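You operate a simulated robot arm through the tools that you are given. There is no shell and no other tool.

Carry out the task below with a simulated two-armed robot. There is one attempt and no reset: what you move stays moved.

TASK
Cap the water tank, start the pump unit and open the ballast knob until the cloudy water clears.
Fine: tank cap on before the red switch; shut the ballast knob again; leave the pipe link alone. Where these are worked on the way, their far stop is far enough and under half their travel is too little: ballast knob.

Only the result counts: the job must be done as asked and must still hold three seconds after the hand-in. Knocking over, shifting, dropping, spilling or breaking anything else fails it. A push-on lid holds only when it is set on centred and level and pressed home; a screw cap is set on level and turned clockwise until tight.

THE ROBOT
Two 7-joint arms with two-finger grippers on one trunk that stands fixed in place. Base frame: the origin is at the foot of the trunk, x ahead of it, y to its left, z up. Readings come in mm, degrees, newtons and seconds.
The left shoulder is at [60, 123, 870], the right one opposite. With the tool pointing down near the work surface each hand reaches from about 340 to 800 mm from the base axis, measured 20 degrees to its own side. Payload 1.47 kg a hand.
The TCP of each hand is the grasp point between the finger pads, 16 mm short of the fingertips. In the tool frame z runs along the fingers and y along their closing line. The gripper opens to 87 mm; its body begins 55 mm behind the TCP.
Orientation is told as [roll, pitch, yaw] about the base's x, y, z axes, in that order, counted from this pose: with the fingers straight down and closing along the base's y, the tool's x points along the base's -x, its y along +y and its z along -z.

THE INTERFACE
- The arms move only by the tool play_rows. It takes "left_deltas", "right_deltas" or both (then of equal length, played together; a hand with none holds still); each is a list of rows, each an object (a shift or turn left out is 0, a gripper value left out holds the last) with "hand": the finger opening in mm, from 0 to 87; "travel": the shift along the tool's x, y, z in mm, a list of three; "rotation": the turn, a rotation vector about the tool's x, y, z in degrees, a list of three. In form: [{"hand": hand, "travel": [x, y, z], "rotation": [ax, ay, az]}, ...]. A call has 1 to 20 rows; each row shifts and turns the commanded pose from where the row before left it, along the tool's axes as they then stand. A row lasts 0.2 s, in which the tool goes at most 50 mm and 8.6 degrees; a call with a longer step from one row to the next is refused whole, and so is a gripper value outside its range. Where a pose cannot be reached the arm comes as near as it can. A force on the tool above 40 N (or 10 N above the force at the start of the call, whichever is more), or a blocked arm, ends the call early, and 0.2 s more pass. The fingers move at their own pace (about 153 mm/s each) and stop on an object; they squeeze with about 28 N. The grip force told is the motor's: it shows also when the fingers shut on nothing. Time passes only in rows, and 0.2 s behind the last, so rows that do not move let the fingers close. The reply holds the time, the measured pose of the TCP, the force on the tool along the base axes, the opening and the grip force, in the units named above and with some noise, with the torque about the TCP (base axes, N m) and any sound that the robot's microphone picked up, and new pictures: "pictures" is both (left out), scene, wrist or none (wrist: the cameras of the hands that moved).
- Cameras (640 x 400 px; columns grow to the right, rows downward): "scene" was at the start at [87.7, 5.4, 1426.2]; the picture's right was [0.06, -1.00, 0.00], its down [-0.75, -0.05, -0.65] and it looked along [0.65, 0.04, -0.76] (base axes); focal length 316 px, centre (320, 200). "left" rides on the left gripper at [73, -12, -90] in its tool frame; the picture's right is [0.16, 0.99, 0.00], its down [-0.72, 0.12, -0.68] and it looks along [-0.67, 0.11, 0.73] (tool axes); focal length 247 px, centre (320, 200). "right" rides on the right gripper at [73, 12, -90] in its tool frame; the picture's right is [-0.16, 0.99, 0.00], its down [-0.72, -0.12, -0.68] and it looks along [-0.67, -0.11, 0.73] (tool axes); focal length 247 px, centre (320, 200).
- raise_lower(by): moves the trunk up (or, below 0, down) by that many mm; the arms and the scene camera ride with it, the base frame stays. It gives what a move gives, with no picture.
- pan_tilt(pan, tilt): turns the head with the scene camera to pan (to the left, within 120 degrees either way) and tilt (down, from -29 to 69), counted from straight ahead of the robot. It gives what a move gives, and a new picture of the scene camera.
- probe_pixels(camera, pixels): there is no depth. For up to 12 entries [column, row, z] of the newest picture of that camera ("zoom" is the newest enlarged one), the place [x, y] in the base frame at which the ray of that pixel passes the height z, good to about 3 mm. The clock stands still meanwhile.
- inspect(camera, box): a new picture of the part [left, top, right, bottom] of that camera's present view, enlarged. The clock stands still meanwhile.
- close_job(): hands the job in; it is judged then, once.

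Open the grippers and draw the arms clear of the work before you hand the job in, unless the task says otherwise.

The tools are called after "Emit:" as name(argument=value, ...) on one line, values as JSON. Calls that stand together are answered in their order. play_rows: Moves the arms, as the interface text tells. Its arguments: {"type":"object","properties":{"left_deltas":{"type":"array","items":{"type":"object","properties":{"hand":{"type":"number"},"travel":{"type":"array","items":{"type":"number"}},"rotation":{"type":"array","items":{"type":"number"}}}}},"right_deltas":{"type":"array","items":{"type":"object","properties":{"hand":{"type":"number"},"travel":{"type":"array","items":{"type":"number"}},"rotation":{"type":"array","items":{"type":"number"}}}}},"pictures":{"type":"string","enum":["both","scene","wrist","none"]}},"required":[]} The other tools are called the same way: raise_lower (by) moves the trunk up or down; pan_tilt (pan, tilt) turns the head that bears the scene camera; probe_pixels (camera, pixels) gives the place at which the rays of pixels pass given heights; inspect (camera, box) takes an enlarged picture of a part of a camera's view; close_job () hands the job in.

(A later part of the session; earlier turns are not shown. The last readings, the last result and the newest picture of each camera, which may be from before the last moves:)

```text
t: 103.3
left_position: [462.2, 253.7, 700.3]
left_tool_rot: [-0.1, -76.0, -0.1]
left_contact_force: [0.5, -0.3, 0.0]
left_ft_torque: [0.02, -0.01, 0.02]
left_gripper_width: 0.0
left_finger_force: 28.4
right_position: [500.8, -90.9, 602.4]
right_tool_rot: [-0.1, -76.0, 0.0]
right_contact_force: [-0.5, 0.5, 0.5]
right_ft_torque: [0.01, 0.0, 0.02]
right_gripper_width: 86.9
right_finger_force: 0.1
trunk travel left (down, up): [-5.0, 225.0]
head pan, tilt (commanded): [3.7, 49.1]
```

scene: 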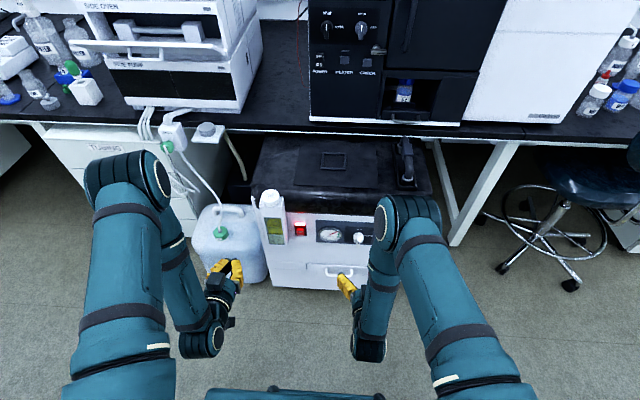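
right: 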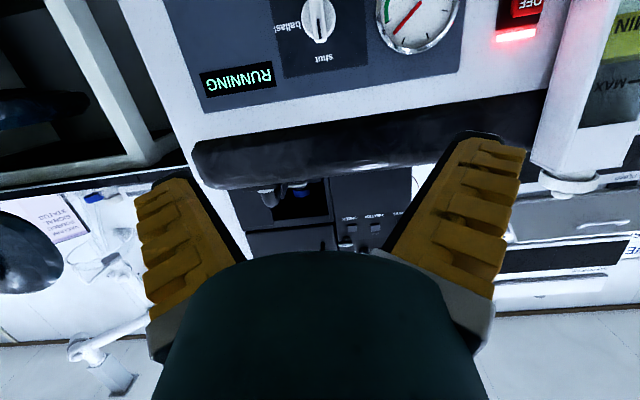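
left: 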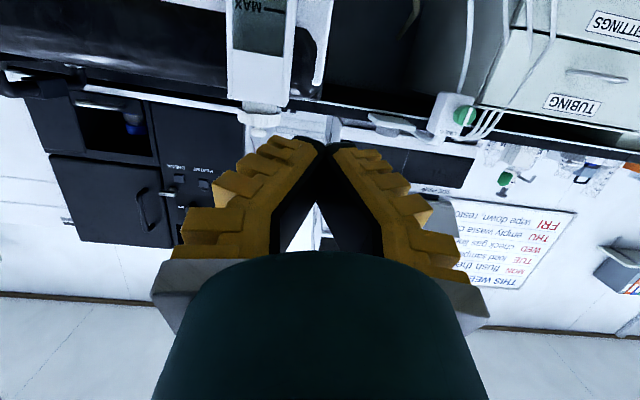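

The knob is at the top of the right view (318,17). I'll lower 62 mm so it comes near the image center.

Emit:
play_rows(right_deltas=[{"travel": [30, 0, 7.5]}, {"travel": [30, 0, 7.5]}, {"travel": [0, 0, 0]}], pictures="wrist")

Emit:
inspect(camera="right", box=[260, 30, 380, 140])

```text
t: 104.1
left_position: [461.6, 252.6, 699.6]
left_tool_rot: [-0.2, -76.0, 0.0]
left_contact_force: [-0.4, 0.2, 0.4]
left_ft_torque: [0.03, -0.02, -0.03]
left_gripper_width: 0.0
left_finger_force: 28.1
right_position: [501.8, -89.3, 540.1]
right_tool_rot: [0.0, -76.0, 0.0]
right_contact_force: [0.8, -0.6, -0.3]
right_ft_torque: [-0.03, -0.01, 0.0]
right_gripper_width: 87.1
right_finger_force: 0.1
trunk travel left (down, up): [-5.0, 225.0]
head pan, tilt (commanded): [3.7, 49.1]
```

right: 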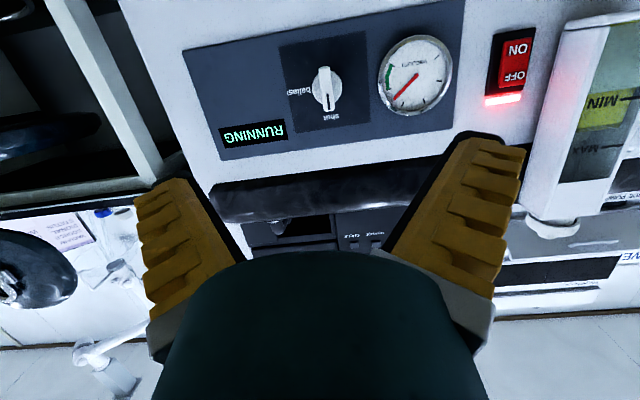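

```text
3.64 times, centred on (320, 85) of right
```

zoom: 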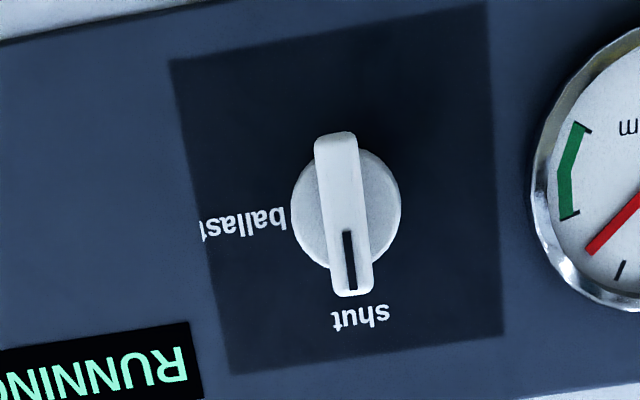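

The view is clear: the knob's bar is vertical (pointing at shut), about 50 mm long and 11 mm wide, with its center near (663,-85,513). The panel is yawed about -2.6°. I'll set the right hand to pitch -90°, yaw -2.6°, and come in front of it.

Emit:
play_rows(right_deltas=[{"hand": 55, "rotation": [0, -7, 0]}, {"rotation": [0, -7, 0]}, {"rotation": [2.6, 0, 0]}, {"travel": [0, 0, 0]}], pictures="both")

```text
t: 105.1
left_position: [461.6, 252.8, 700.4]
left_tool_rot: [-0.2, -75.9, 0.0]
left_contact_force: [-0.4, 0.4, 1.2]
left_ft_torque: [0.0, 0.03, 0.01]
left_gripper_width: 0.0
left_finger_force: 28.2
right_position: [501.0, -89.3, 541.5]
right_tool_rot: [177.8, -90.0, 179.5]
right_contact_force: [-0.8, 0.7, 0.5]
right_ft_torque: [-0.03, 0.01, -0.01]
right_gripper_width: 59.9
right_finger_force: 3.9
trunk travel left (down, up): [-5.0, 225.0]
head pan, tilt (commanded): [3.7, 49.1]
```

scene: 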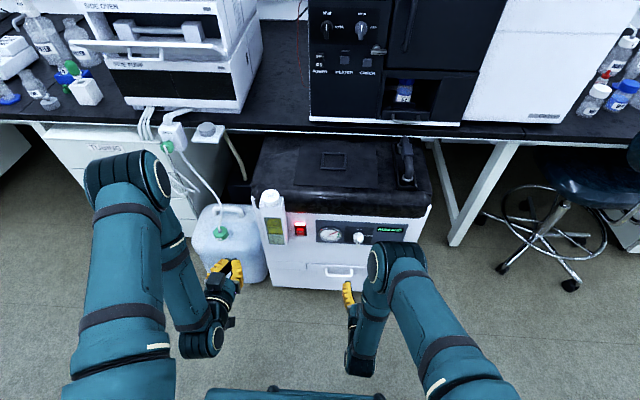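
right: 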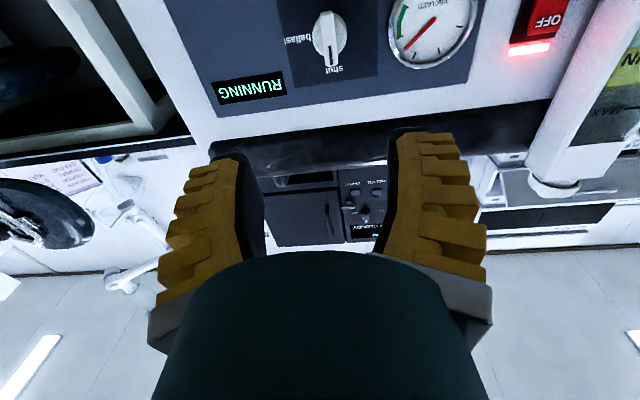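

Pitch -90° is reached. I'll move to about 40 mm in front of the knob, TCP (620,-84,513).

Emit:
play_rows(right_deltas=[{"travel": [9.5, 3.55, 39.6]}, {"travel": [9.5, 3.55, 39.6]}, {"travel": [9.5, 3.55, 39.6]}, {"travel": [0, 0, 0]}], pictures="wrist")

Emit:
inspect(camera="right", box=[240, 60, 400, 200])

Emit:
inspect(camera="scene", box=[310, 210, 410, 270])

```text
t: 106.1
left_position: [462.1, 252.8, 699.4]
left_tool_rot: [-0.1, -76.0, 0.1]
left_contact_force: [0.2, 0.8, -0.6]
left_ft_torque: [0.01, 0.0, 0.01]
left_gripper_width: 0.0
left_finger_force: 28.6
right_position: [620.9, -85.9, 511.9]
right_tool_rot: [5.1, -89.9, -7.8]
right_contact_force: [-0.3, -0.4, 0.4]
right_ft_torque: [-0.03, 0.02, -0.04]
right_gripper_width: 60.0
right_finger_force: 3.5
trunk travel left (down, up): [-5.0, 225.0]
head pan, tilt (commanded): [3.7, 49.1]
```

right: 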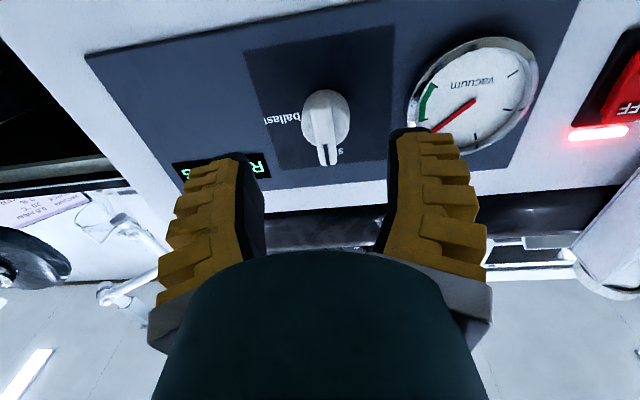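

```text
2.86 times, centred on (320, 130) of right
```

zoom: 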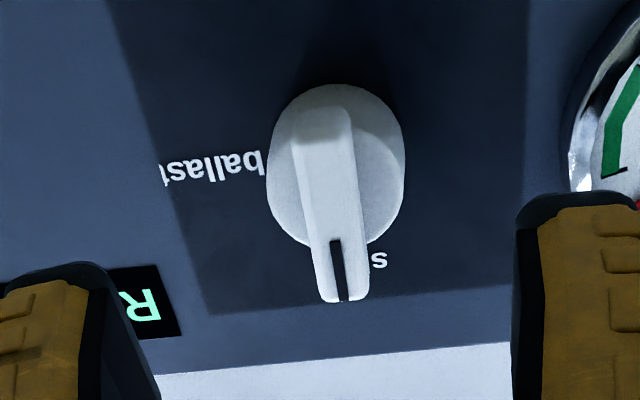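

```text
6.40 times, centred on (360, 240) of scene
```

zoom: 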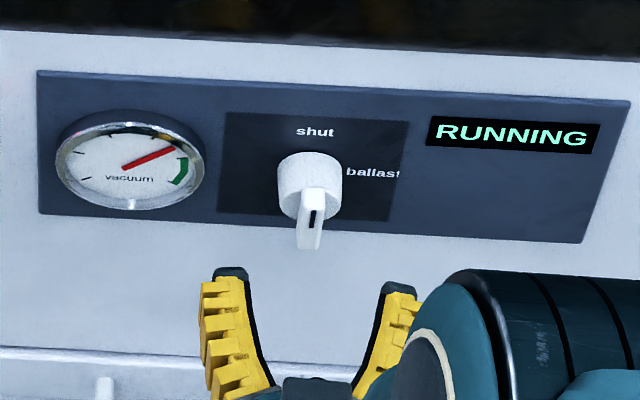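

The bar center is about 3 mm toward +y of the tool axis and at the right height. I'll correct that and advance 35 mm so the fingertips straddle the bar.

Emit:
play_rows(right_deltas=[{"travel": [0, 3.2, 12]}, {"hand": 45, "travel": [0, 0, 12]}, {"travel": [0, 0, 10]}, {"travel": [0, 0, 0]}], pictures="wrist")

Emit:
inspect(camera="right", box=[240, 90, 400, 220])

Emit:
inspect(camera="scene", box=[310, 210, 410, 270])

```text
t: 107.1
left_position: [462.1, 252.7, 699.6]
left_tool_rot: [-0.2, -76.0, 0.1]
left_contact_force: [0.4, 0.9, -0.8]
left_ft_torque: [0.01, 0.01, 0.01]
left_gripper_width: 0.2
left_finger_force: 28.1
right_position: [653.8, -82.9, 511.9]
right_tool_rot: [6.9, -89.9, -9.6]
right_contact_force: [1.1, 0.0, -0.2]
right_ft_torque: [0.02, 0.0, 0.02]
right_gripper_width: 50.5
right_finger_force: 3.8
trunk travel left (down, up): [-5.0, 225.0]
head pan, tilt (commanded): [3.7, 49.1]
```

right: 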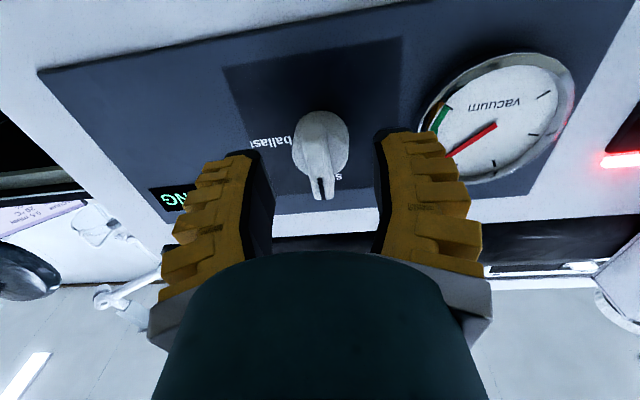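

```text
3.08 times, centred on (320, 155) of right
```

zoom: 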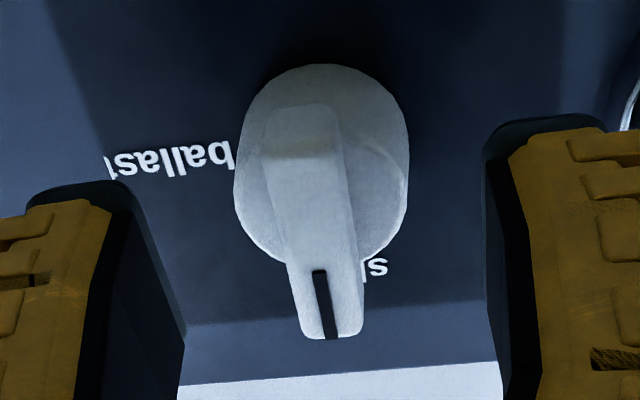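

```text
6.40 times, centred on (360, 240) of scene
```

zoom: 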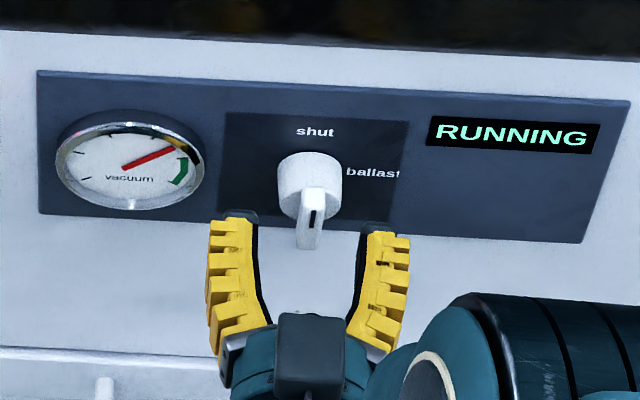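

The fingers straddle the bar symmetrically. I'll advance 3 mm more and close on it.

Emit:
play_rows(right_deltas=[{"travel": [0, -0.5, 3]}, {"hand": 35}, {"hand": 25}, {"hand": 15}, {"hand": 5}, {"hand": 0}, {"hand": 0}, {"hand": 0}], pictures="wrist")

Emit:
inspect(camera="right", box=[240, 90, 400, 220])

Emit:
inspect(camera="scene", box=[310, 210, 410, 270])

```text
t: 108.9
left_position: [462.5, 253.6, 699.8]
left_tool_rot: [-0.3, -76.1, 0.0]
left_contact_force: [0.4, -0.1, 0.0]
left_ft_torque: [0.0, 0.0, 0.0]
left_gripper_width: 0.1
left_finger_force: 28.1
right_position: [655.7, -83.7, 511.8]
right_tool_rot: [0.3, -89.9, -2.8]
right_contact_force: [-25.7, 2.1, 0.4]
right_ft_torque: [0.02, -0.01, -0.09]
right_gripper_width: 6.1
right_finger_force: 28.3
trunk travel left (down, up): [-5.0, 225.0]
head pan, tilt (commanded): [3.7, 49.1]
```

right: 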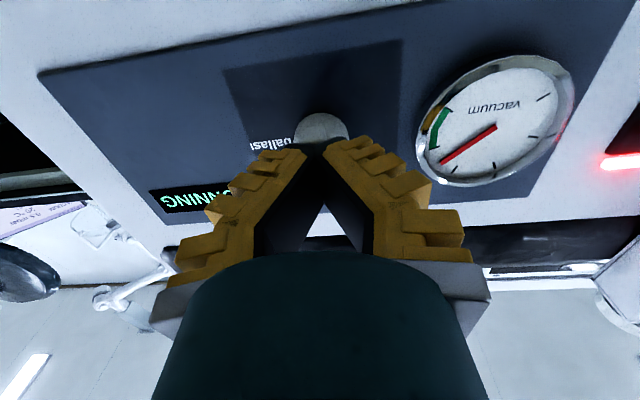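

```text
3.08 times, centred on (320, 155) of right
```

zoom: 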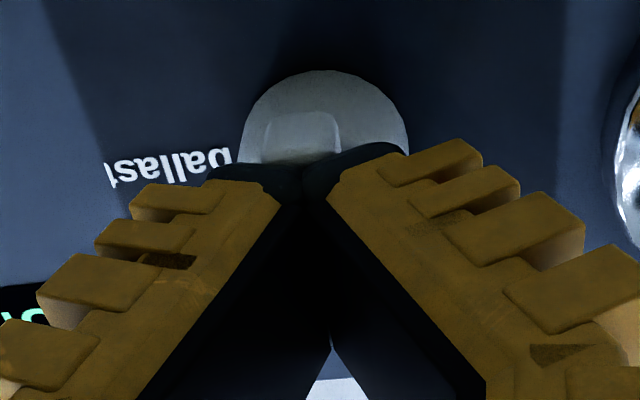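

```text
6.40 times, centred on (360, 240) of scene
```

zoom: 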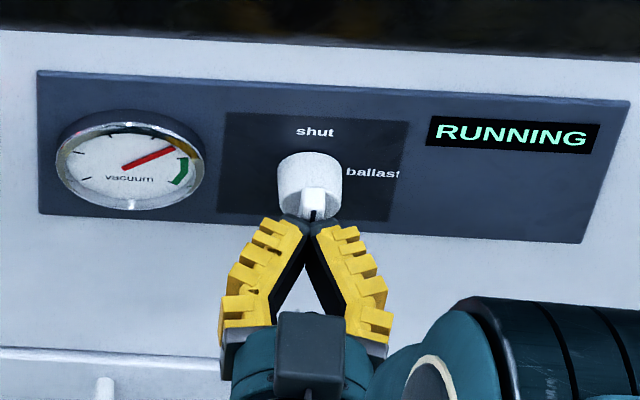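

The grip reads 6.1 mm with -25.7 N along x, so I need to know whether the tips straddle the bar or press on its front. I'll zoom in on the tips.

Emit:
inspect(camera="right", box=[285, 120, 355, 180])

Emit:
inspect(camera="scene", box=[340, 222, 380, 252])

```text
6.67 times, centred on (320, 150) of right
```

zoom: 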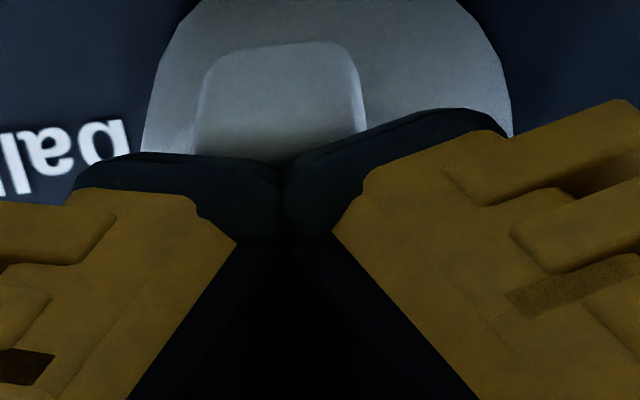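

```text
13.33 times, centred on (360, 237) of scene
```

zoom: 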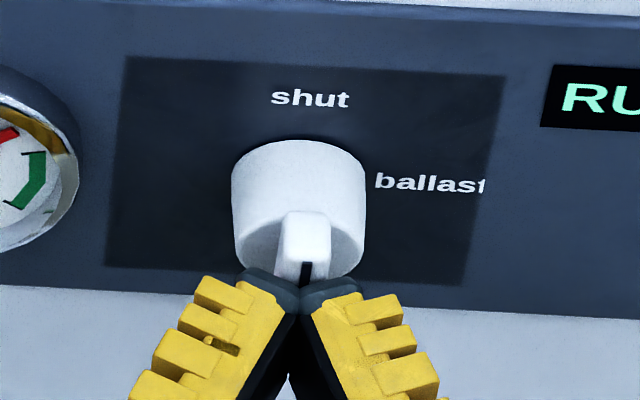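

The scene zoom shows the tips closed in front of the bar, so the tips reach less than I assumed. I'll back off, reopen, go about 10 mm deeper and close again.

Emit:
play_rows(right_deltas=[{"travel": [0, 0, -6]}, {"hand": 30}, {"hand": 45}, {"hand": 45}, {"travel": [0, 0, 8]}, {"travel": [0, 0, 8]}, {"travel": [0, 0, 0]}], pictures="wrist")

Emit:
inspect(camera="scene", box=[330, 217, 394, 257])

Emit:
inspect(camera="right", box=[240, 100, 400, 220])

```text
t: 110.5
left_position: [460.5, 252.0, 698.8]
left_tool_rot: [-0.1, -75.9, 0.0]
left_contact_force: [-0.2, 0.6, -0.4]
left_ft_torque: [0.03, 0.03, 0.02]
left_gripper_width: 0.0
left_finger_force: 27.8
right_position: [666.1, -84.1, 511.8]
right_tool_rot: [62.0, -90.0, -64.6]
right_contact_force: [0.5, -0.2, -0.8]
right_ft_torque: [0.0, 0.02, 0.0]
right_gripper_width: 50.5
right_finger_force: 4.0
trunk travel left (down, up): [-5.0, 225.0]
head pan, tilt (commanded): [3.7, 49.1]
```

right: 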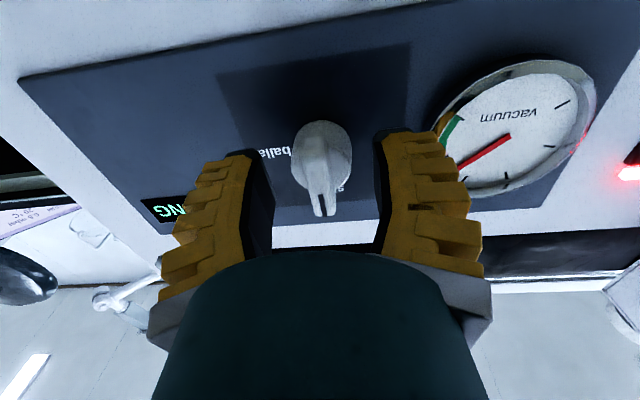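

```text
10.00 times, centred on (362, 237) of scene
```

zoom: 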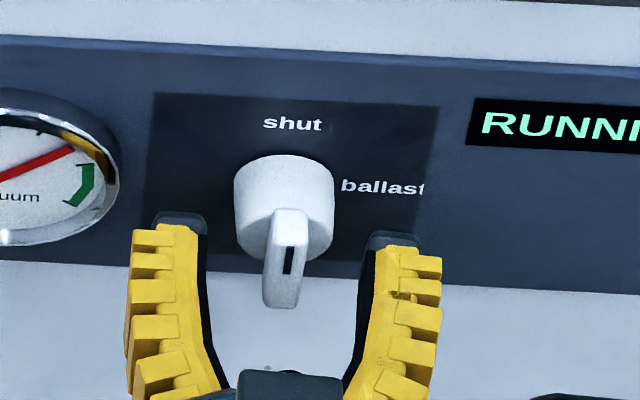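

```text
3.33 times, centred on (320, 160) of right
```

zoom: 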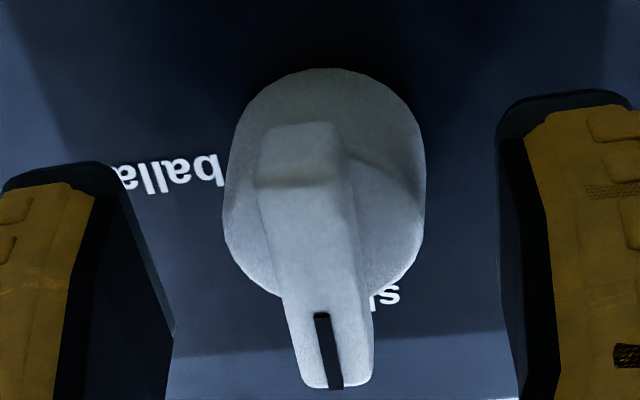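

The fingers are now about 10 mm deeper, either side of the bar. I'll close again.

Emit:
play_rows(right_deltas=[{"hand": 35}, {"hand": 25}, {"hand": 15}, {"hand": 5}, {"hand": 0}, {"hand": 0}, {"hand": 0}], pictures="wrist")

Emit:
inspect(camera="scene", box=[330, 217, 394, 257])

Emit:
inspect(camera="right", box=[270, 110, 370, 190])

```text
t: 112.1
left_position: [460.6, 252.6, 699.4]
left_tool_rot: [-0.1, -76.1, -0.2]
left_contact_force: [-0.1, 0.5, 0.1]
left_ft_torque: [0.05, 0.02, 0.03]
left_gripper_width: 0.0
left_finger_force: 27.9
right_position: [666.3, -84.7, 512.5]
right_tool_rot: [34.6, -90.0, -37.3]
right_contact_force: [-11.9, -6.4, 2.5]
right_ft_torque: [-0.01, -0.22, -0.03]
right_gripper_width: 8.2
right_finger_force: 29.9
trunk travel left (down, up): [-5.0, 225.0]
head pan, tilt (commanded): [3.7, 49.1]
```

right: 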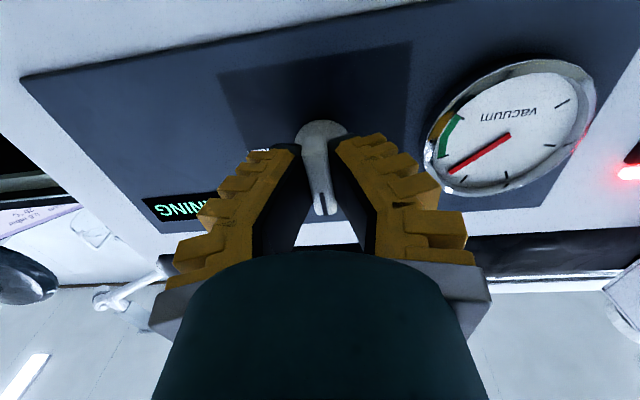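

```text
10.00 times, centred on (362, 237) of scene
```

zoom: 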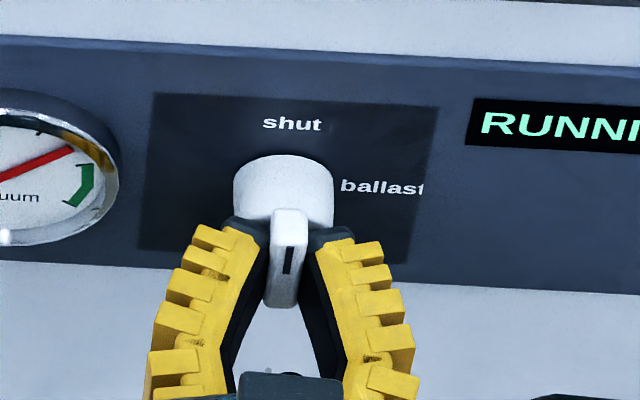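

```text
5.00 times, centred on (320, 150) of right
```

zoom: 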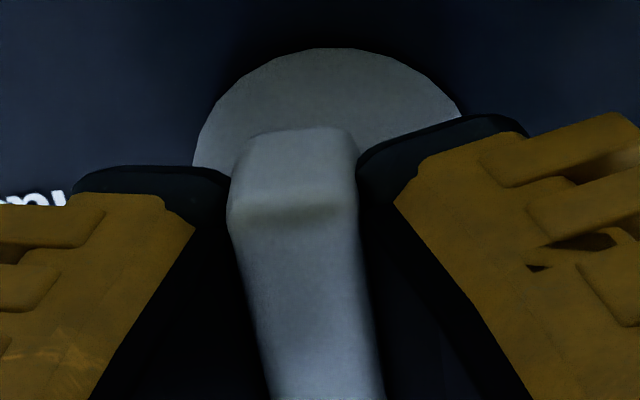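

The bar is now between the pads with a 30 N grip. I'll turn clockwise (positive about the tool z axis), 30° first, and watch the torque.

Emit:
play_rows(right_deltas=[{"rotation": [0, 0, 6]}, {"rotation": [0, 0, 6]}, {"rotation": [0, 0, 6]}, {"rotation": [0, 0, 6]}, {"rotation": [0, 0, 6]}, {"travel": [0, 0, 0]}], pictures="both")

Emit:
inspect(camera="scene", box=[330, 217, 394, 257])

```text
t: 113.5
left_position: [460.5, 252.2, 699.7]
left_tool_rot: [-0.2, -76.2, 0.0]
left_contact_force: [0.2, -0.6, 0.0]
left_ft_torque: [0.01, 0.03, 0.01]
left_gripper_width: 0.0
left_finger_force: 28.1
right_position: [666.2, -83.3, 512.1]
right_tool_rot: [90.0, -60.0, -92.5]
right_contact_force: [-10.5, 4.7, -0.1]
right_ft_torque: [-0.03, 0.2, 0.21]
right_gripper_width: 6.6
right_finger_force: 29.6
trunk travel left (down, up): [-5.0, 225.0]
head pan, tilt (commanded): [3.7, 49.1]
```

scene: 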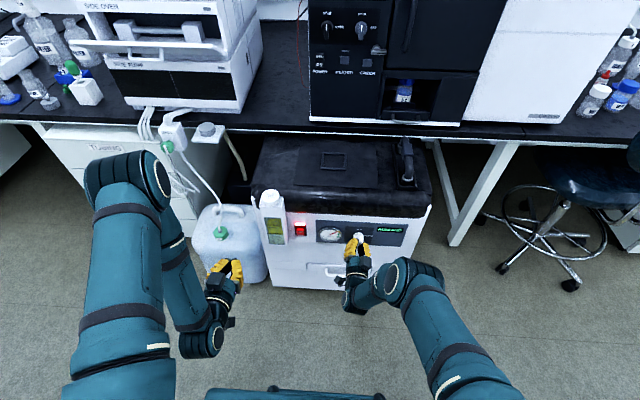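
right: 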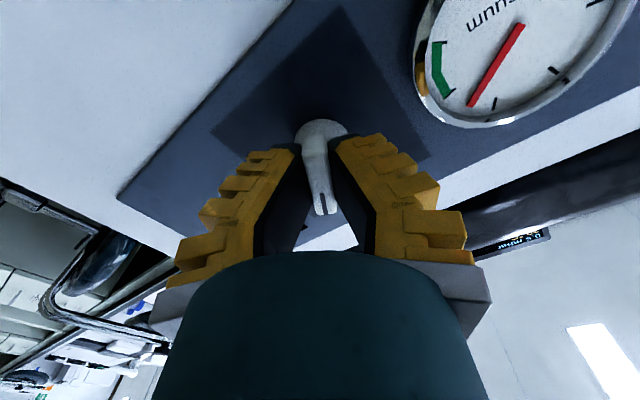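

```text
10.00 times, centred on (362, 237) of scene
```

zoom: 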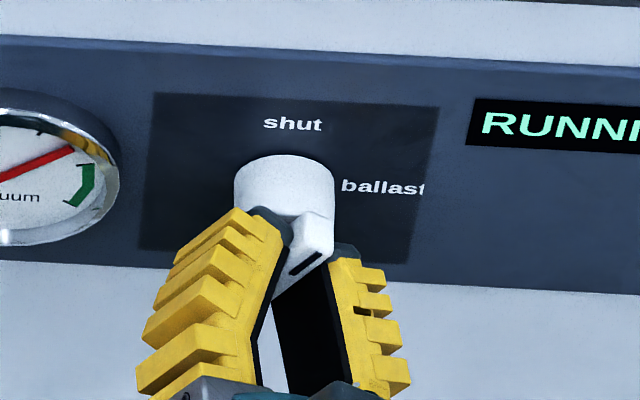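

The bar is turning with the hand, now about 30° clockwise. I'll continue another 48°.

Emit:
play_rows(right_deltas=[{"rotation": [0, 0, 6]}, {"rotation": [0, 0, 6]}, {"rotation": [0, 0, 6]}, {"rotation": [0, 0, 6]}, {"rotation": [0, 0, 6]}, {"rotation": [0, 0, 6]}, {"rotation": [0, 0, 6]}, {"rotation": [0, 0, 6]}, {"travel": [0, 0, 0]}], pictures="both")

Emit:
inspect(camera="scene", box=[330, 217, 394, 257])

```text
t: 115.5
left_position: [460.2, 253.0, 701.1]
left_tool_rot: [-0.4, -76.1, 0.2]
left_contact_force: [0.6, -0.2, -0.1]
left_ft_torque: [-0.02, 0.02, 0.0]
left_gripper_width: 0.0
left_finger_force: 28.0
right_position: [667.2, -82.3, 514.6]
right_tool_rot: [90.2, -12.1, -92.5]
right_contact_force: [-8.9, 24.5, 16.6]
right_ft_torque: [-0.06, -0.17, 0.02]
right_gripper_width: 6.3
right_finger_force: 30.3
trunk travel left (down, up): [-5.0, 225.0]
head pan, tilt (commanded): [3.7, 49.1]
```

scene: 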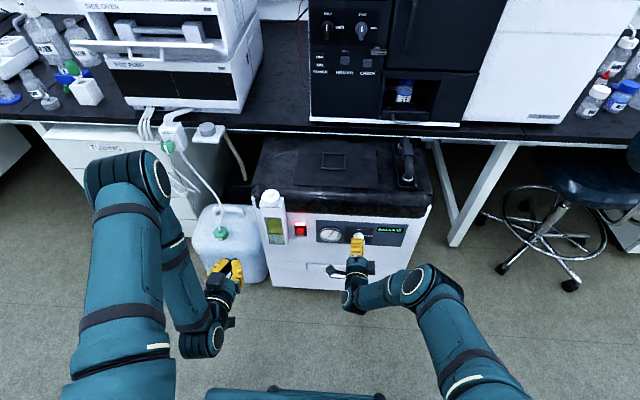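
right: 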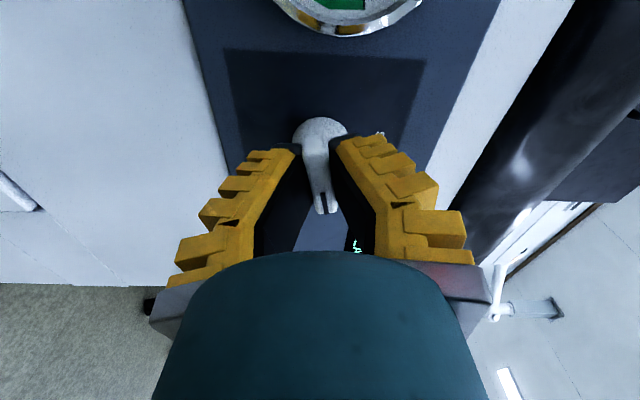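

```text
10.00 times, centred on (362, 237) of scene
```

zoom: 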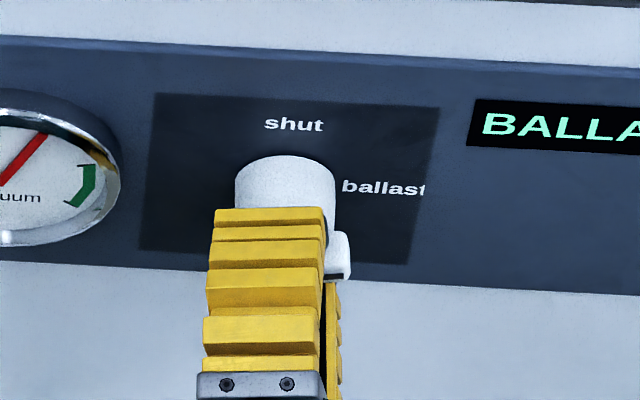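

The display now shows BALLAST after about 78°. The side force is 24 N in +y and 17 N in +z, so I'll ease the hand that way and turn another 10° toward the stop.

Emit:
play_rows(right_deltas=[{"travel": [0.7, 1.7, 0]}, {"travel": [0.6, 1.6, 0]}, {"rotation": [0, 0, 5]}, {"rotation": [0, 0, 5]}, {"travel": [0, 0, 0]}], pictures="both")

Emit:
inspect(camera="scene", box=[250, 180, 420, 280])

```text
t: 116.7
left_position: [462.4, 252.9, 699.7]
left_tool_rot: [-0.3, -76.0, 0.1]
left_contact_force: [0.3, -0.2, 0.1]
left_ft_torque: [0.01, -0.03, 0.02]
left_gripper_width: 0.0
left_finger_force: 28.0
right_position: [666.4, -82.1, 515.0]
right_tool_rot: [89.9, -2.0, -92.7]
right_contact_force: [-6.6, 11.5, 0.9]
right_ft_torque: [0.04, -0.03, 0.18]
right_gripper_width: 6.3
right_finger_force: 30.2
trunk travel left (down, up): [-5.0, 225.0]
head pan, tilt (commanded): [3.7, 49.1]
```

scene: 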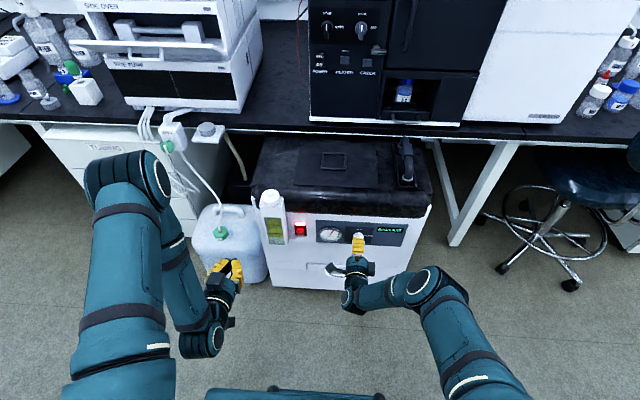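
right: 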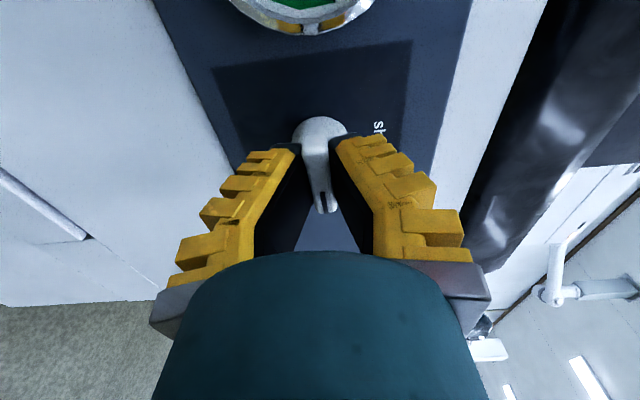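

```text
3.76 times, centred on (335, 230) of scene
```

zoom: 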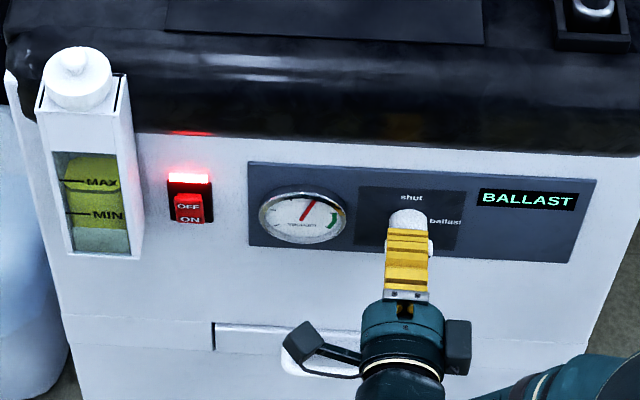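

At 88° the display shows BALLAST. I'll turn 4° more to the stop while waiting, and tilt the head up a little so both the sight glass and the oven display are in view.

Emit:
play_rows(right_deltas=[{"rotation": [0, 0, 4]}, {"travel": [0, 0, 0]}, {"travel": [0, 0, 0]}, {"travel": [0, 0, 0]}, {"travel": [0, 0, 0]}], pictures="none")

Emit:
pan_tilt(pan=3.7, tilt=36)

```text
t: 117.9
left_position: [461.8, 251.8, 699.6]
left_tool_rot: [-0.1, -76.0, 0.0]
left_contact_force: [-0.7, -0.8, 0.3]
left_ft_torque: [-0.01, 0.01, 0.01]
left_gripper_width: 0.1
left_finger_force: 27.8
right_position: [665.7, -82.3, 513.7]
right_tool_rot: [90.0, 2.0, -92.7]
right_contact_force: [-8.6, 3.0, -3.4]
right_ft_torque: [-0.47, 0.06, 0.07]
right_gripper_width: 5.9
right_finger_force: 29.9
trunk travel left (down, up): [-5.0, 225.0]
head pan, tilt (commanded): [3.7, 49.1]
```

```text
t: 118.7
left_position: [461.3, 252.4, 700.4]
left_tool_rot: [-0.1, -76.0, 0.0]
left_contact_force: [0.9, -0.4, 0.8]
left_ft_torque: [-0.01, 0.0, 0.0]
left_gripper_width: 0.0
left_finger_force: 28.2
right_position: [667.7, -83.5, 514.9]
right_tool_rot: [90.0, 1.9, -92.7]
right_contact_force: [-9.3, 0.5, -5.3]
right_ft_torque: [-0.5, 0.08, -0.04]
right_gripper_width: 5.8
right_finger_force: 30.1
trunk travel left (down, up): [-5.0, 225.0]
head pan, tilt (commanded): [3.7, 36.0]
```

scene: 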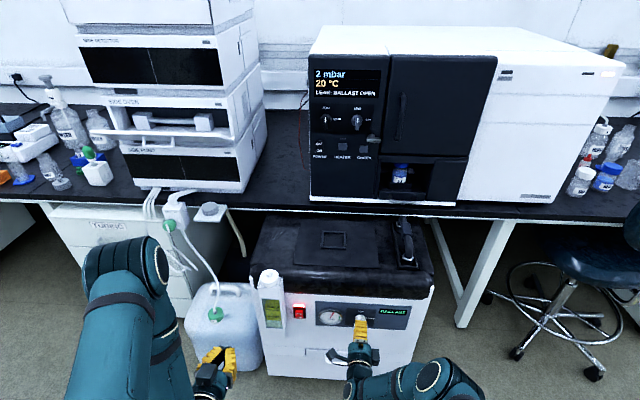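

Torque about x rose to -0.5 N·m, so the knob is at its stop. The oven shows "BALLAST OPEN". I'll zoom in on the sight glass and the display.

Emit:
inspect(camera="scene", box=[245, 255, 325, 345])

Emit:
inspect(camera="scene", box=[300, 55, 420, 140])

```text
4.44 times, centred on (285, 300) of scene
```

zoom: 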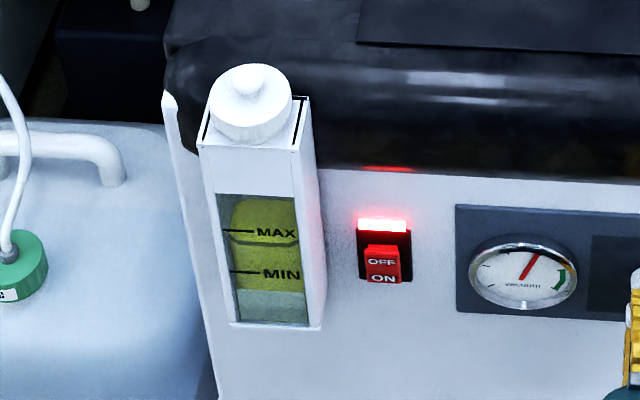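

```text
4.71 times, centred on (360, 98) of scene
```

zoom: 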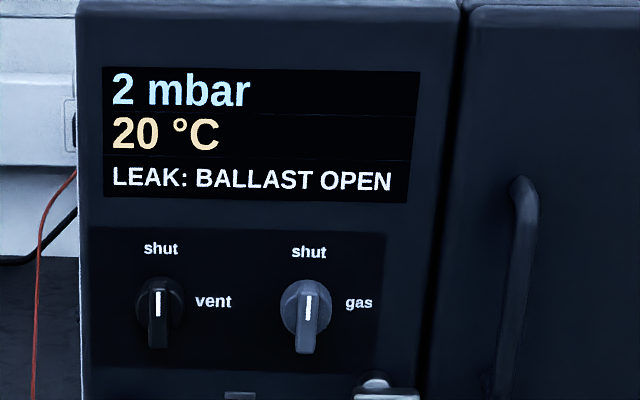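

The water is still cloudy yellow-green. I'll hold the knob open and wait.

Emit:
play_rows(right_deltas=[{"rotation": [0, 0, -1.5]}, {}, {}, {}, {}, {}, {}, {}, {}, {}, {}, {}, {}, {}, {}, {}, {}, {}, {}, {}], pictures="scene")

Emit:
inspect(camera="scene", box=[245, 255, 325, 345])

Emit:
inspect(camera="scene", box=[300, 55, 420, 140])

```text
t: 122.8
left_position: [462.5, 252.5, 699.5]
left_tool_rot: [-0.2, -75.9, -0.1]
left_contact_force: [0.5, -0.5, -0.3]
left_ft_torque: [0.0, -0.02, -0.02]
left_gripper_width: 0.0
left_finger_force: 27.8
right_position: [667.5, -83.0, 515.4]
right_tool_rot: [90.1, 0.5, -92.8]
right_contact_force: [-8.7, -6.5, -5.2]
right_ft_torque: [-0.14, 0.04, -0.06]
right_gripper_width: 6.0
right_finger_force: 29.3
trunk travel left (down, up): [-5.0, 225.0]
head pan, tilt (commanded): [3.7, 36.0]
```

scene: 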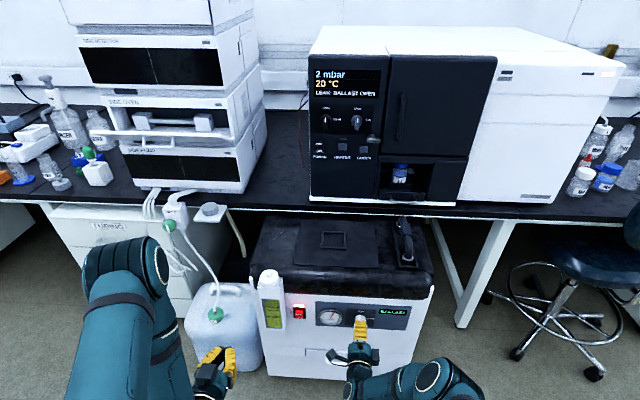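

```text
4.44 times, centred on (285, 300) of scene
```

zoom: 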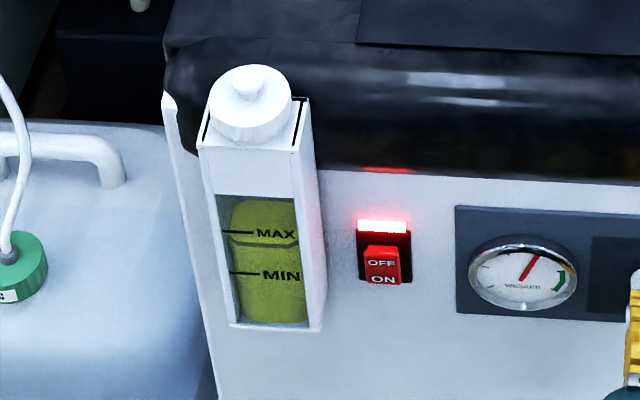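

```text
4.71 times, centred on (360, 98) of scene
```

zoom: 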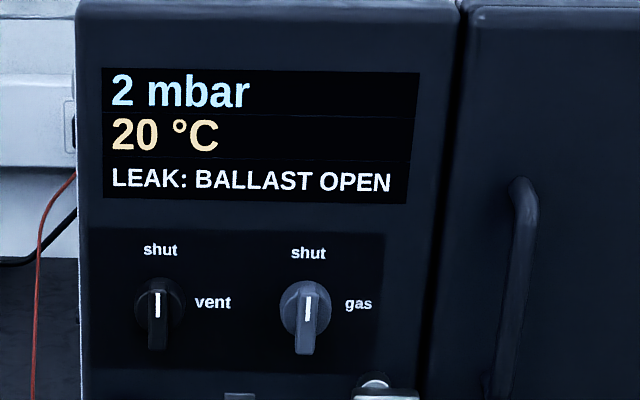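

The milky grey layer at the bottom of the sight glass is gone; it is now an even clear yellow. I'll zoom closer and wait a bit more to be sure it's complete.

Emit:
inspect(camera="scene", box=[255, 290, 295, 335])

Emit:
play_rows(right_deltas=[{}, {}, {}, {}, {}, {}, {}, {}, {}, {}, {}, {}, {}, {}, {}], pictures="scene")

Emit:
inspect(camera="scene", box=[255, 290, 295, 335])

```text
8.89 times, centred on (275, 312) of scene
```

zoom: 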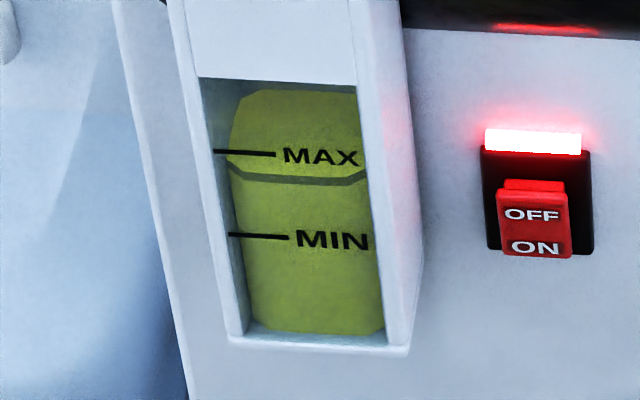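

```text
t: 126.0
left_position: [461.9, 252.6, 699.5]
left_tool_rot: [-0.1, -75.9, -0.1]
left_contact_force: [0.6, 0.3, 0.6]
left_ft_torque: [-0.04, 0.02, 0.0]
left_gripper_width: 0.0
left_finger_force: 28.2
right_position: [666.2, -82.4, 515.1]
right_tool_rot: [90.0, 0.5, -92.6]
right_contact_force: [-7.2, -6.6, -5.3]
right_ft_torque: [-0.14, 0.03, -0.05]
right_gripper_width: 6.1
right_finger_force: 29.5
trunk travel left (down, up): [-5.0, 225.0]
head pan, tilt (commanded): [3.7, 36.0]
```

scene: 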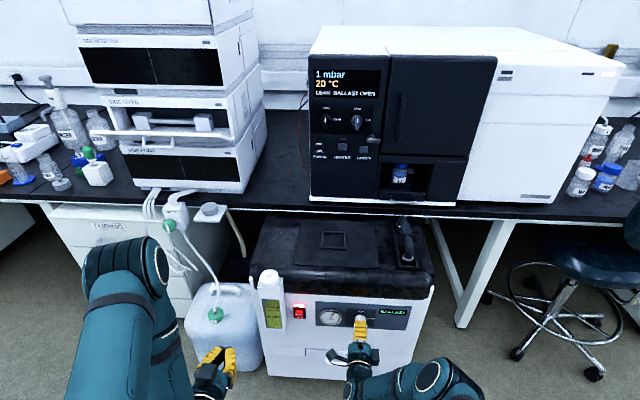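

```text
8.89 times, centred on (275, 312) of scene
```

zoom: 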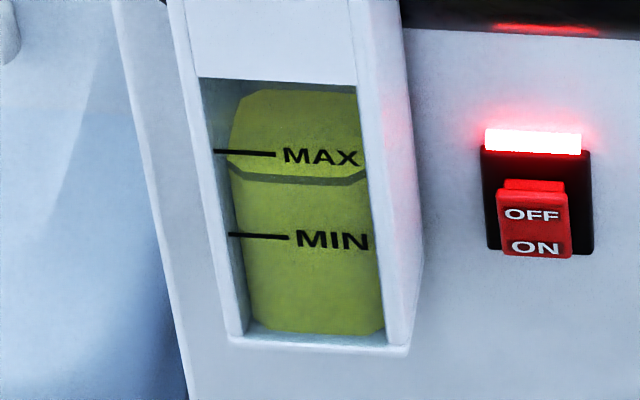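

The glass is clear and unchanged after 3 more seconds. Now I'll shut the knob again by turning counter-clockwise, first 48°.

Emit:
play_rows(right_deltas=[{"rotation": [0, 0, -6]}, {"rotation": [0, 0, -6]}, {"rotation": [0, 0, -6]}, {"rotation": [0, 0, -6]}, {"rotation": [0, 0, -6]}, {"rotation": [0, 0, -6]}, {"rotation": [0, 0, -6]}, {"rotation": [0, 0, -6]}, {}], pictures="wrist")

Emit:
inspect(camera="scene", box=[310, 295, 420, 365])

```text
t: 128.1
left_position: [462.0, 252.1, 699.9]
left_tool_rot: [-0.1, -76.0, -0.1]
left_contact_force: [0.1, 0.1, 0.0]
left_ft_torque: [-0.01, 0.03, -0.04]
left_gripper_width: 0.0
left_finger_force: 28.0
right_position: [666.7, -83.6, 513.0]
right_tool_rot: [89.8, -47.6, -92.4]
right_contact_force: [-8.0, -11.0, -19.1]
right_ft_torque: [0.06, 0.15, -0.05]
right_gripper_width: 6.1
right_finger_force: 30.3
trunk travel left (down, up): [-5.0, 225.0]
head pan, tilt (commanded): [3.7, 36.0]
```

right: 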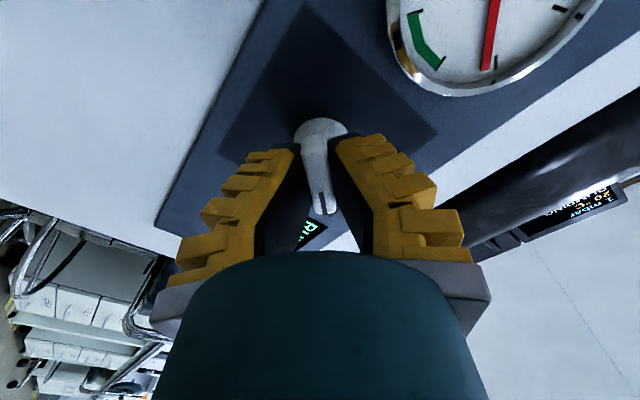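

```text
5.71 times, centred on (365, 330) of scene
```

zoom: 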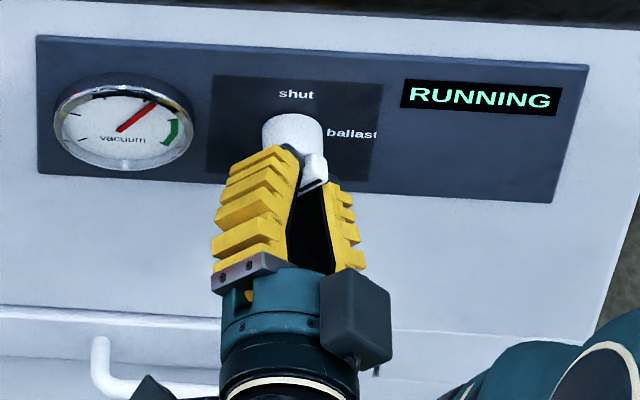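

The knob is turning back and the display shows RUNNING again. I'll relieve the side load slightly and turn the remaining 42°, plus a little to reach the shut stop.

Emit:
play_rows(right_deltas=[{"travel": [0.4, -1.4, 0]}, {"travel": [0.4, -1.4, 0]}, {"rotation": [0, 0, -6]}, {"rotation": [0, 0, -6]}, {"rotation": [0, 0, -6]}, {"rotation": [0, 0, -6]}, {"rotation": [0, 0, -6]}, {"rotation": [0, 0, -6]}, {"rotation": [0, 0, -6]}, {}], pictures="wrist")

Emit:
inspect(camera="scene", box=[320, 300, 410, 360])

```text
t: 130.2
left_position: [460.3, 251.9, 701.3]
left_tool_rot: [0.0, -76.1, -0.1]
left_contact_force: [-0.6, -0.1, 0.6]
left_ft_torque: [0.0, -0.01, -0.01]
left_gripper_width: 0.0
left_finger_force: 28.3
right_position: [666.4, -85.2, 512.3]
right_tool_rot: [97.1, -89.6, -99.9]
right_contact_force: [-11.7, -12.6, 0.4]
right_ft_torque: [-0.03, -0.19, 0.0]
right_gripper_width: 6.0
right_finger_force: 30.0
trunk travel left (down, up): [-5.0, 225.0]
head pan, tilt (commanded): [3.7, 36.0]
```

right: 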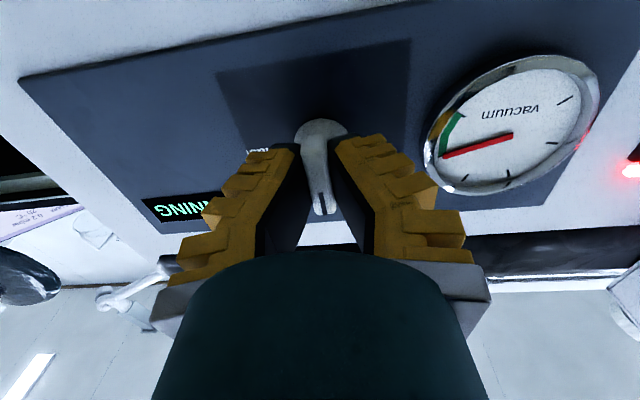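

```text
6.67 times, centred on (365, 330) of scene
```

zoom: 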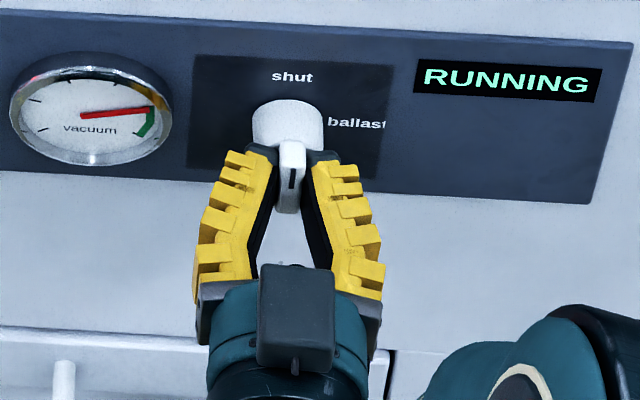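

The bar is upright at shut again. I'll turn 3° further to make sure it's against the shut stop.

Emit:
play_rows(right_deltas=[{"rotation": [0, 0, -2]}, {"rotation": [0, 0, -2]}, {}], pictures="none")

```text
t: 131.1
left_position: [461.2, 251.6, 700.2]
left_tool_rot: [-0.1, -76.0, -0.2]
left_contact_force: [-0.4, 0.5, 0.0]
left_ft_torque: [-0.01, 0.02, 0.04]
left_gripper_width: 0.0
left_finger_force: 28.0
right_position: [667.0, -85.2, 513.6]
right_tool_rot: [-89.8, -86.6, 87.2]
right_contact_force: [-10.3, -16.0, -1.6]
right_ft_torque: [0.57, -0.1, -0.05]
right_gripper_width: 6.0
right_finger_force: 29.7
trunk travel left (down, up): [-5.0, 225.0]
head pan, tilt (commanded): [3.7, 36.0]
```

The torque of 0.57 N·m shows it's at the shut stop. I'll relax 2°, open the fingers and withdraw straight back.

Emit:
play_rows(right_deltas=[{"rotation": [0, 0, 2]}, {"hand": 15}, {"hand": 25}, {"hand": 35}, {"hand": 45}, {"hand": 50}, {"travel": [0, 0, -15]}, {"travel": [0, 0, -25]}, {"travel": [0, 0, -40]}, {"travel": [0, 0, -40]}, {}], pictures="both")

Emit:
inspect(camera="scene", box=[245, 255, 425, 365])

Emit:
inspect(camera="scene", box=[300, 55, 420, 140])

```text
t: 133.4
left_position: [461.2, 253.1, 700.4]
left_tool_rot: [-0.2, -76.0, 0.0]
left_contact_force: [0.4, 0.5, -0.9]
left_ft_torque: [0.01, -0.02, -0.02]
left_gripper_width: 0.0
left_finger_force: 28.4
right_position: [545.1, -78.5, 512.0]
right_tool_rot: [-90.5, -88.5, 88.0]
right_contact_force: [-0.3, -0.2, -0.6]
right_ft_torque: [0.03, -0.01, 0.0]
right_gripper_width: 55.1
right_finger_force: 3.7
trunk travel left (down, up): [-5.0, 225.0]
head pan, tilt (commanded): [3.7, 36.0]
```

scene: 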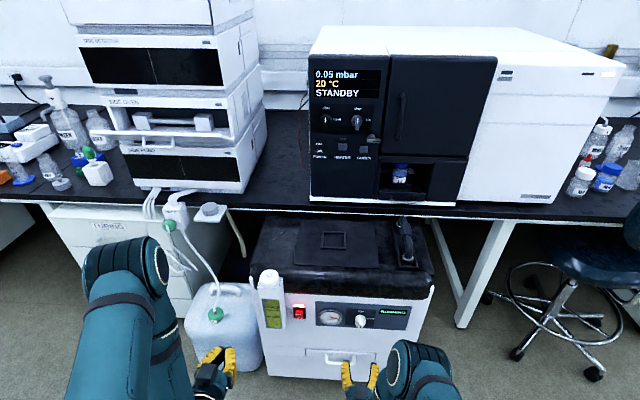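
right: 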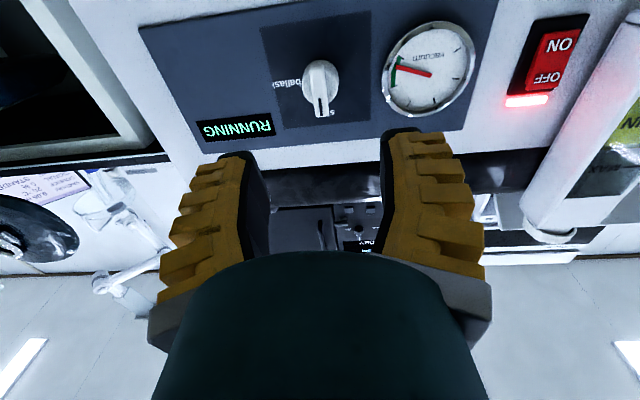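

```text
3.56 times, centred on (335, 310) of scene
```

zoom: 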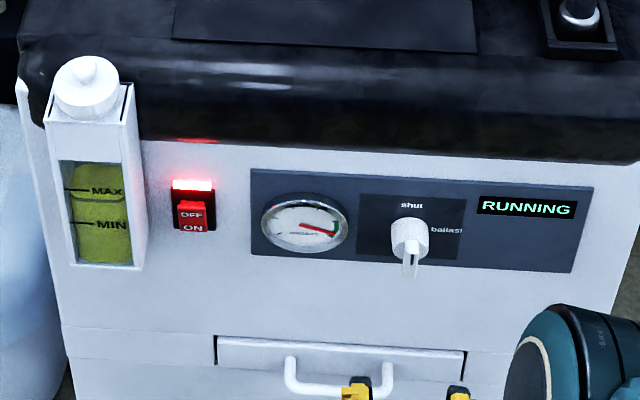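

```text
4.71 times, centred on (360, 98) of scene
```

zoom: 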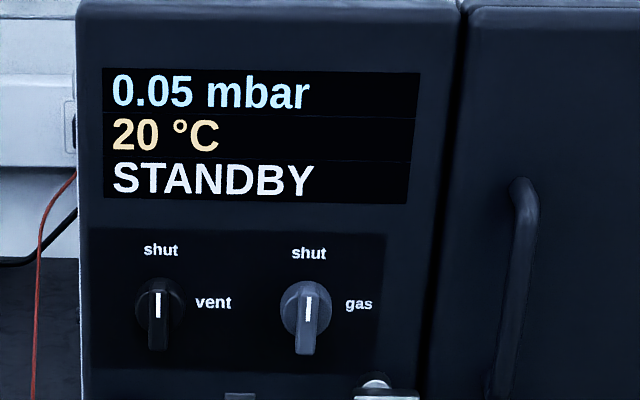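

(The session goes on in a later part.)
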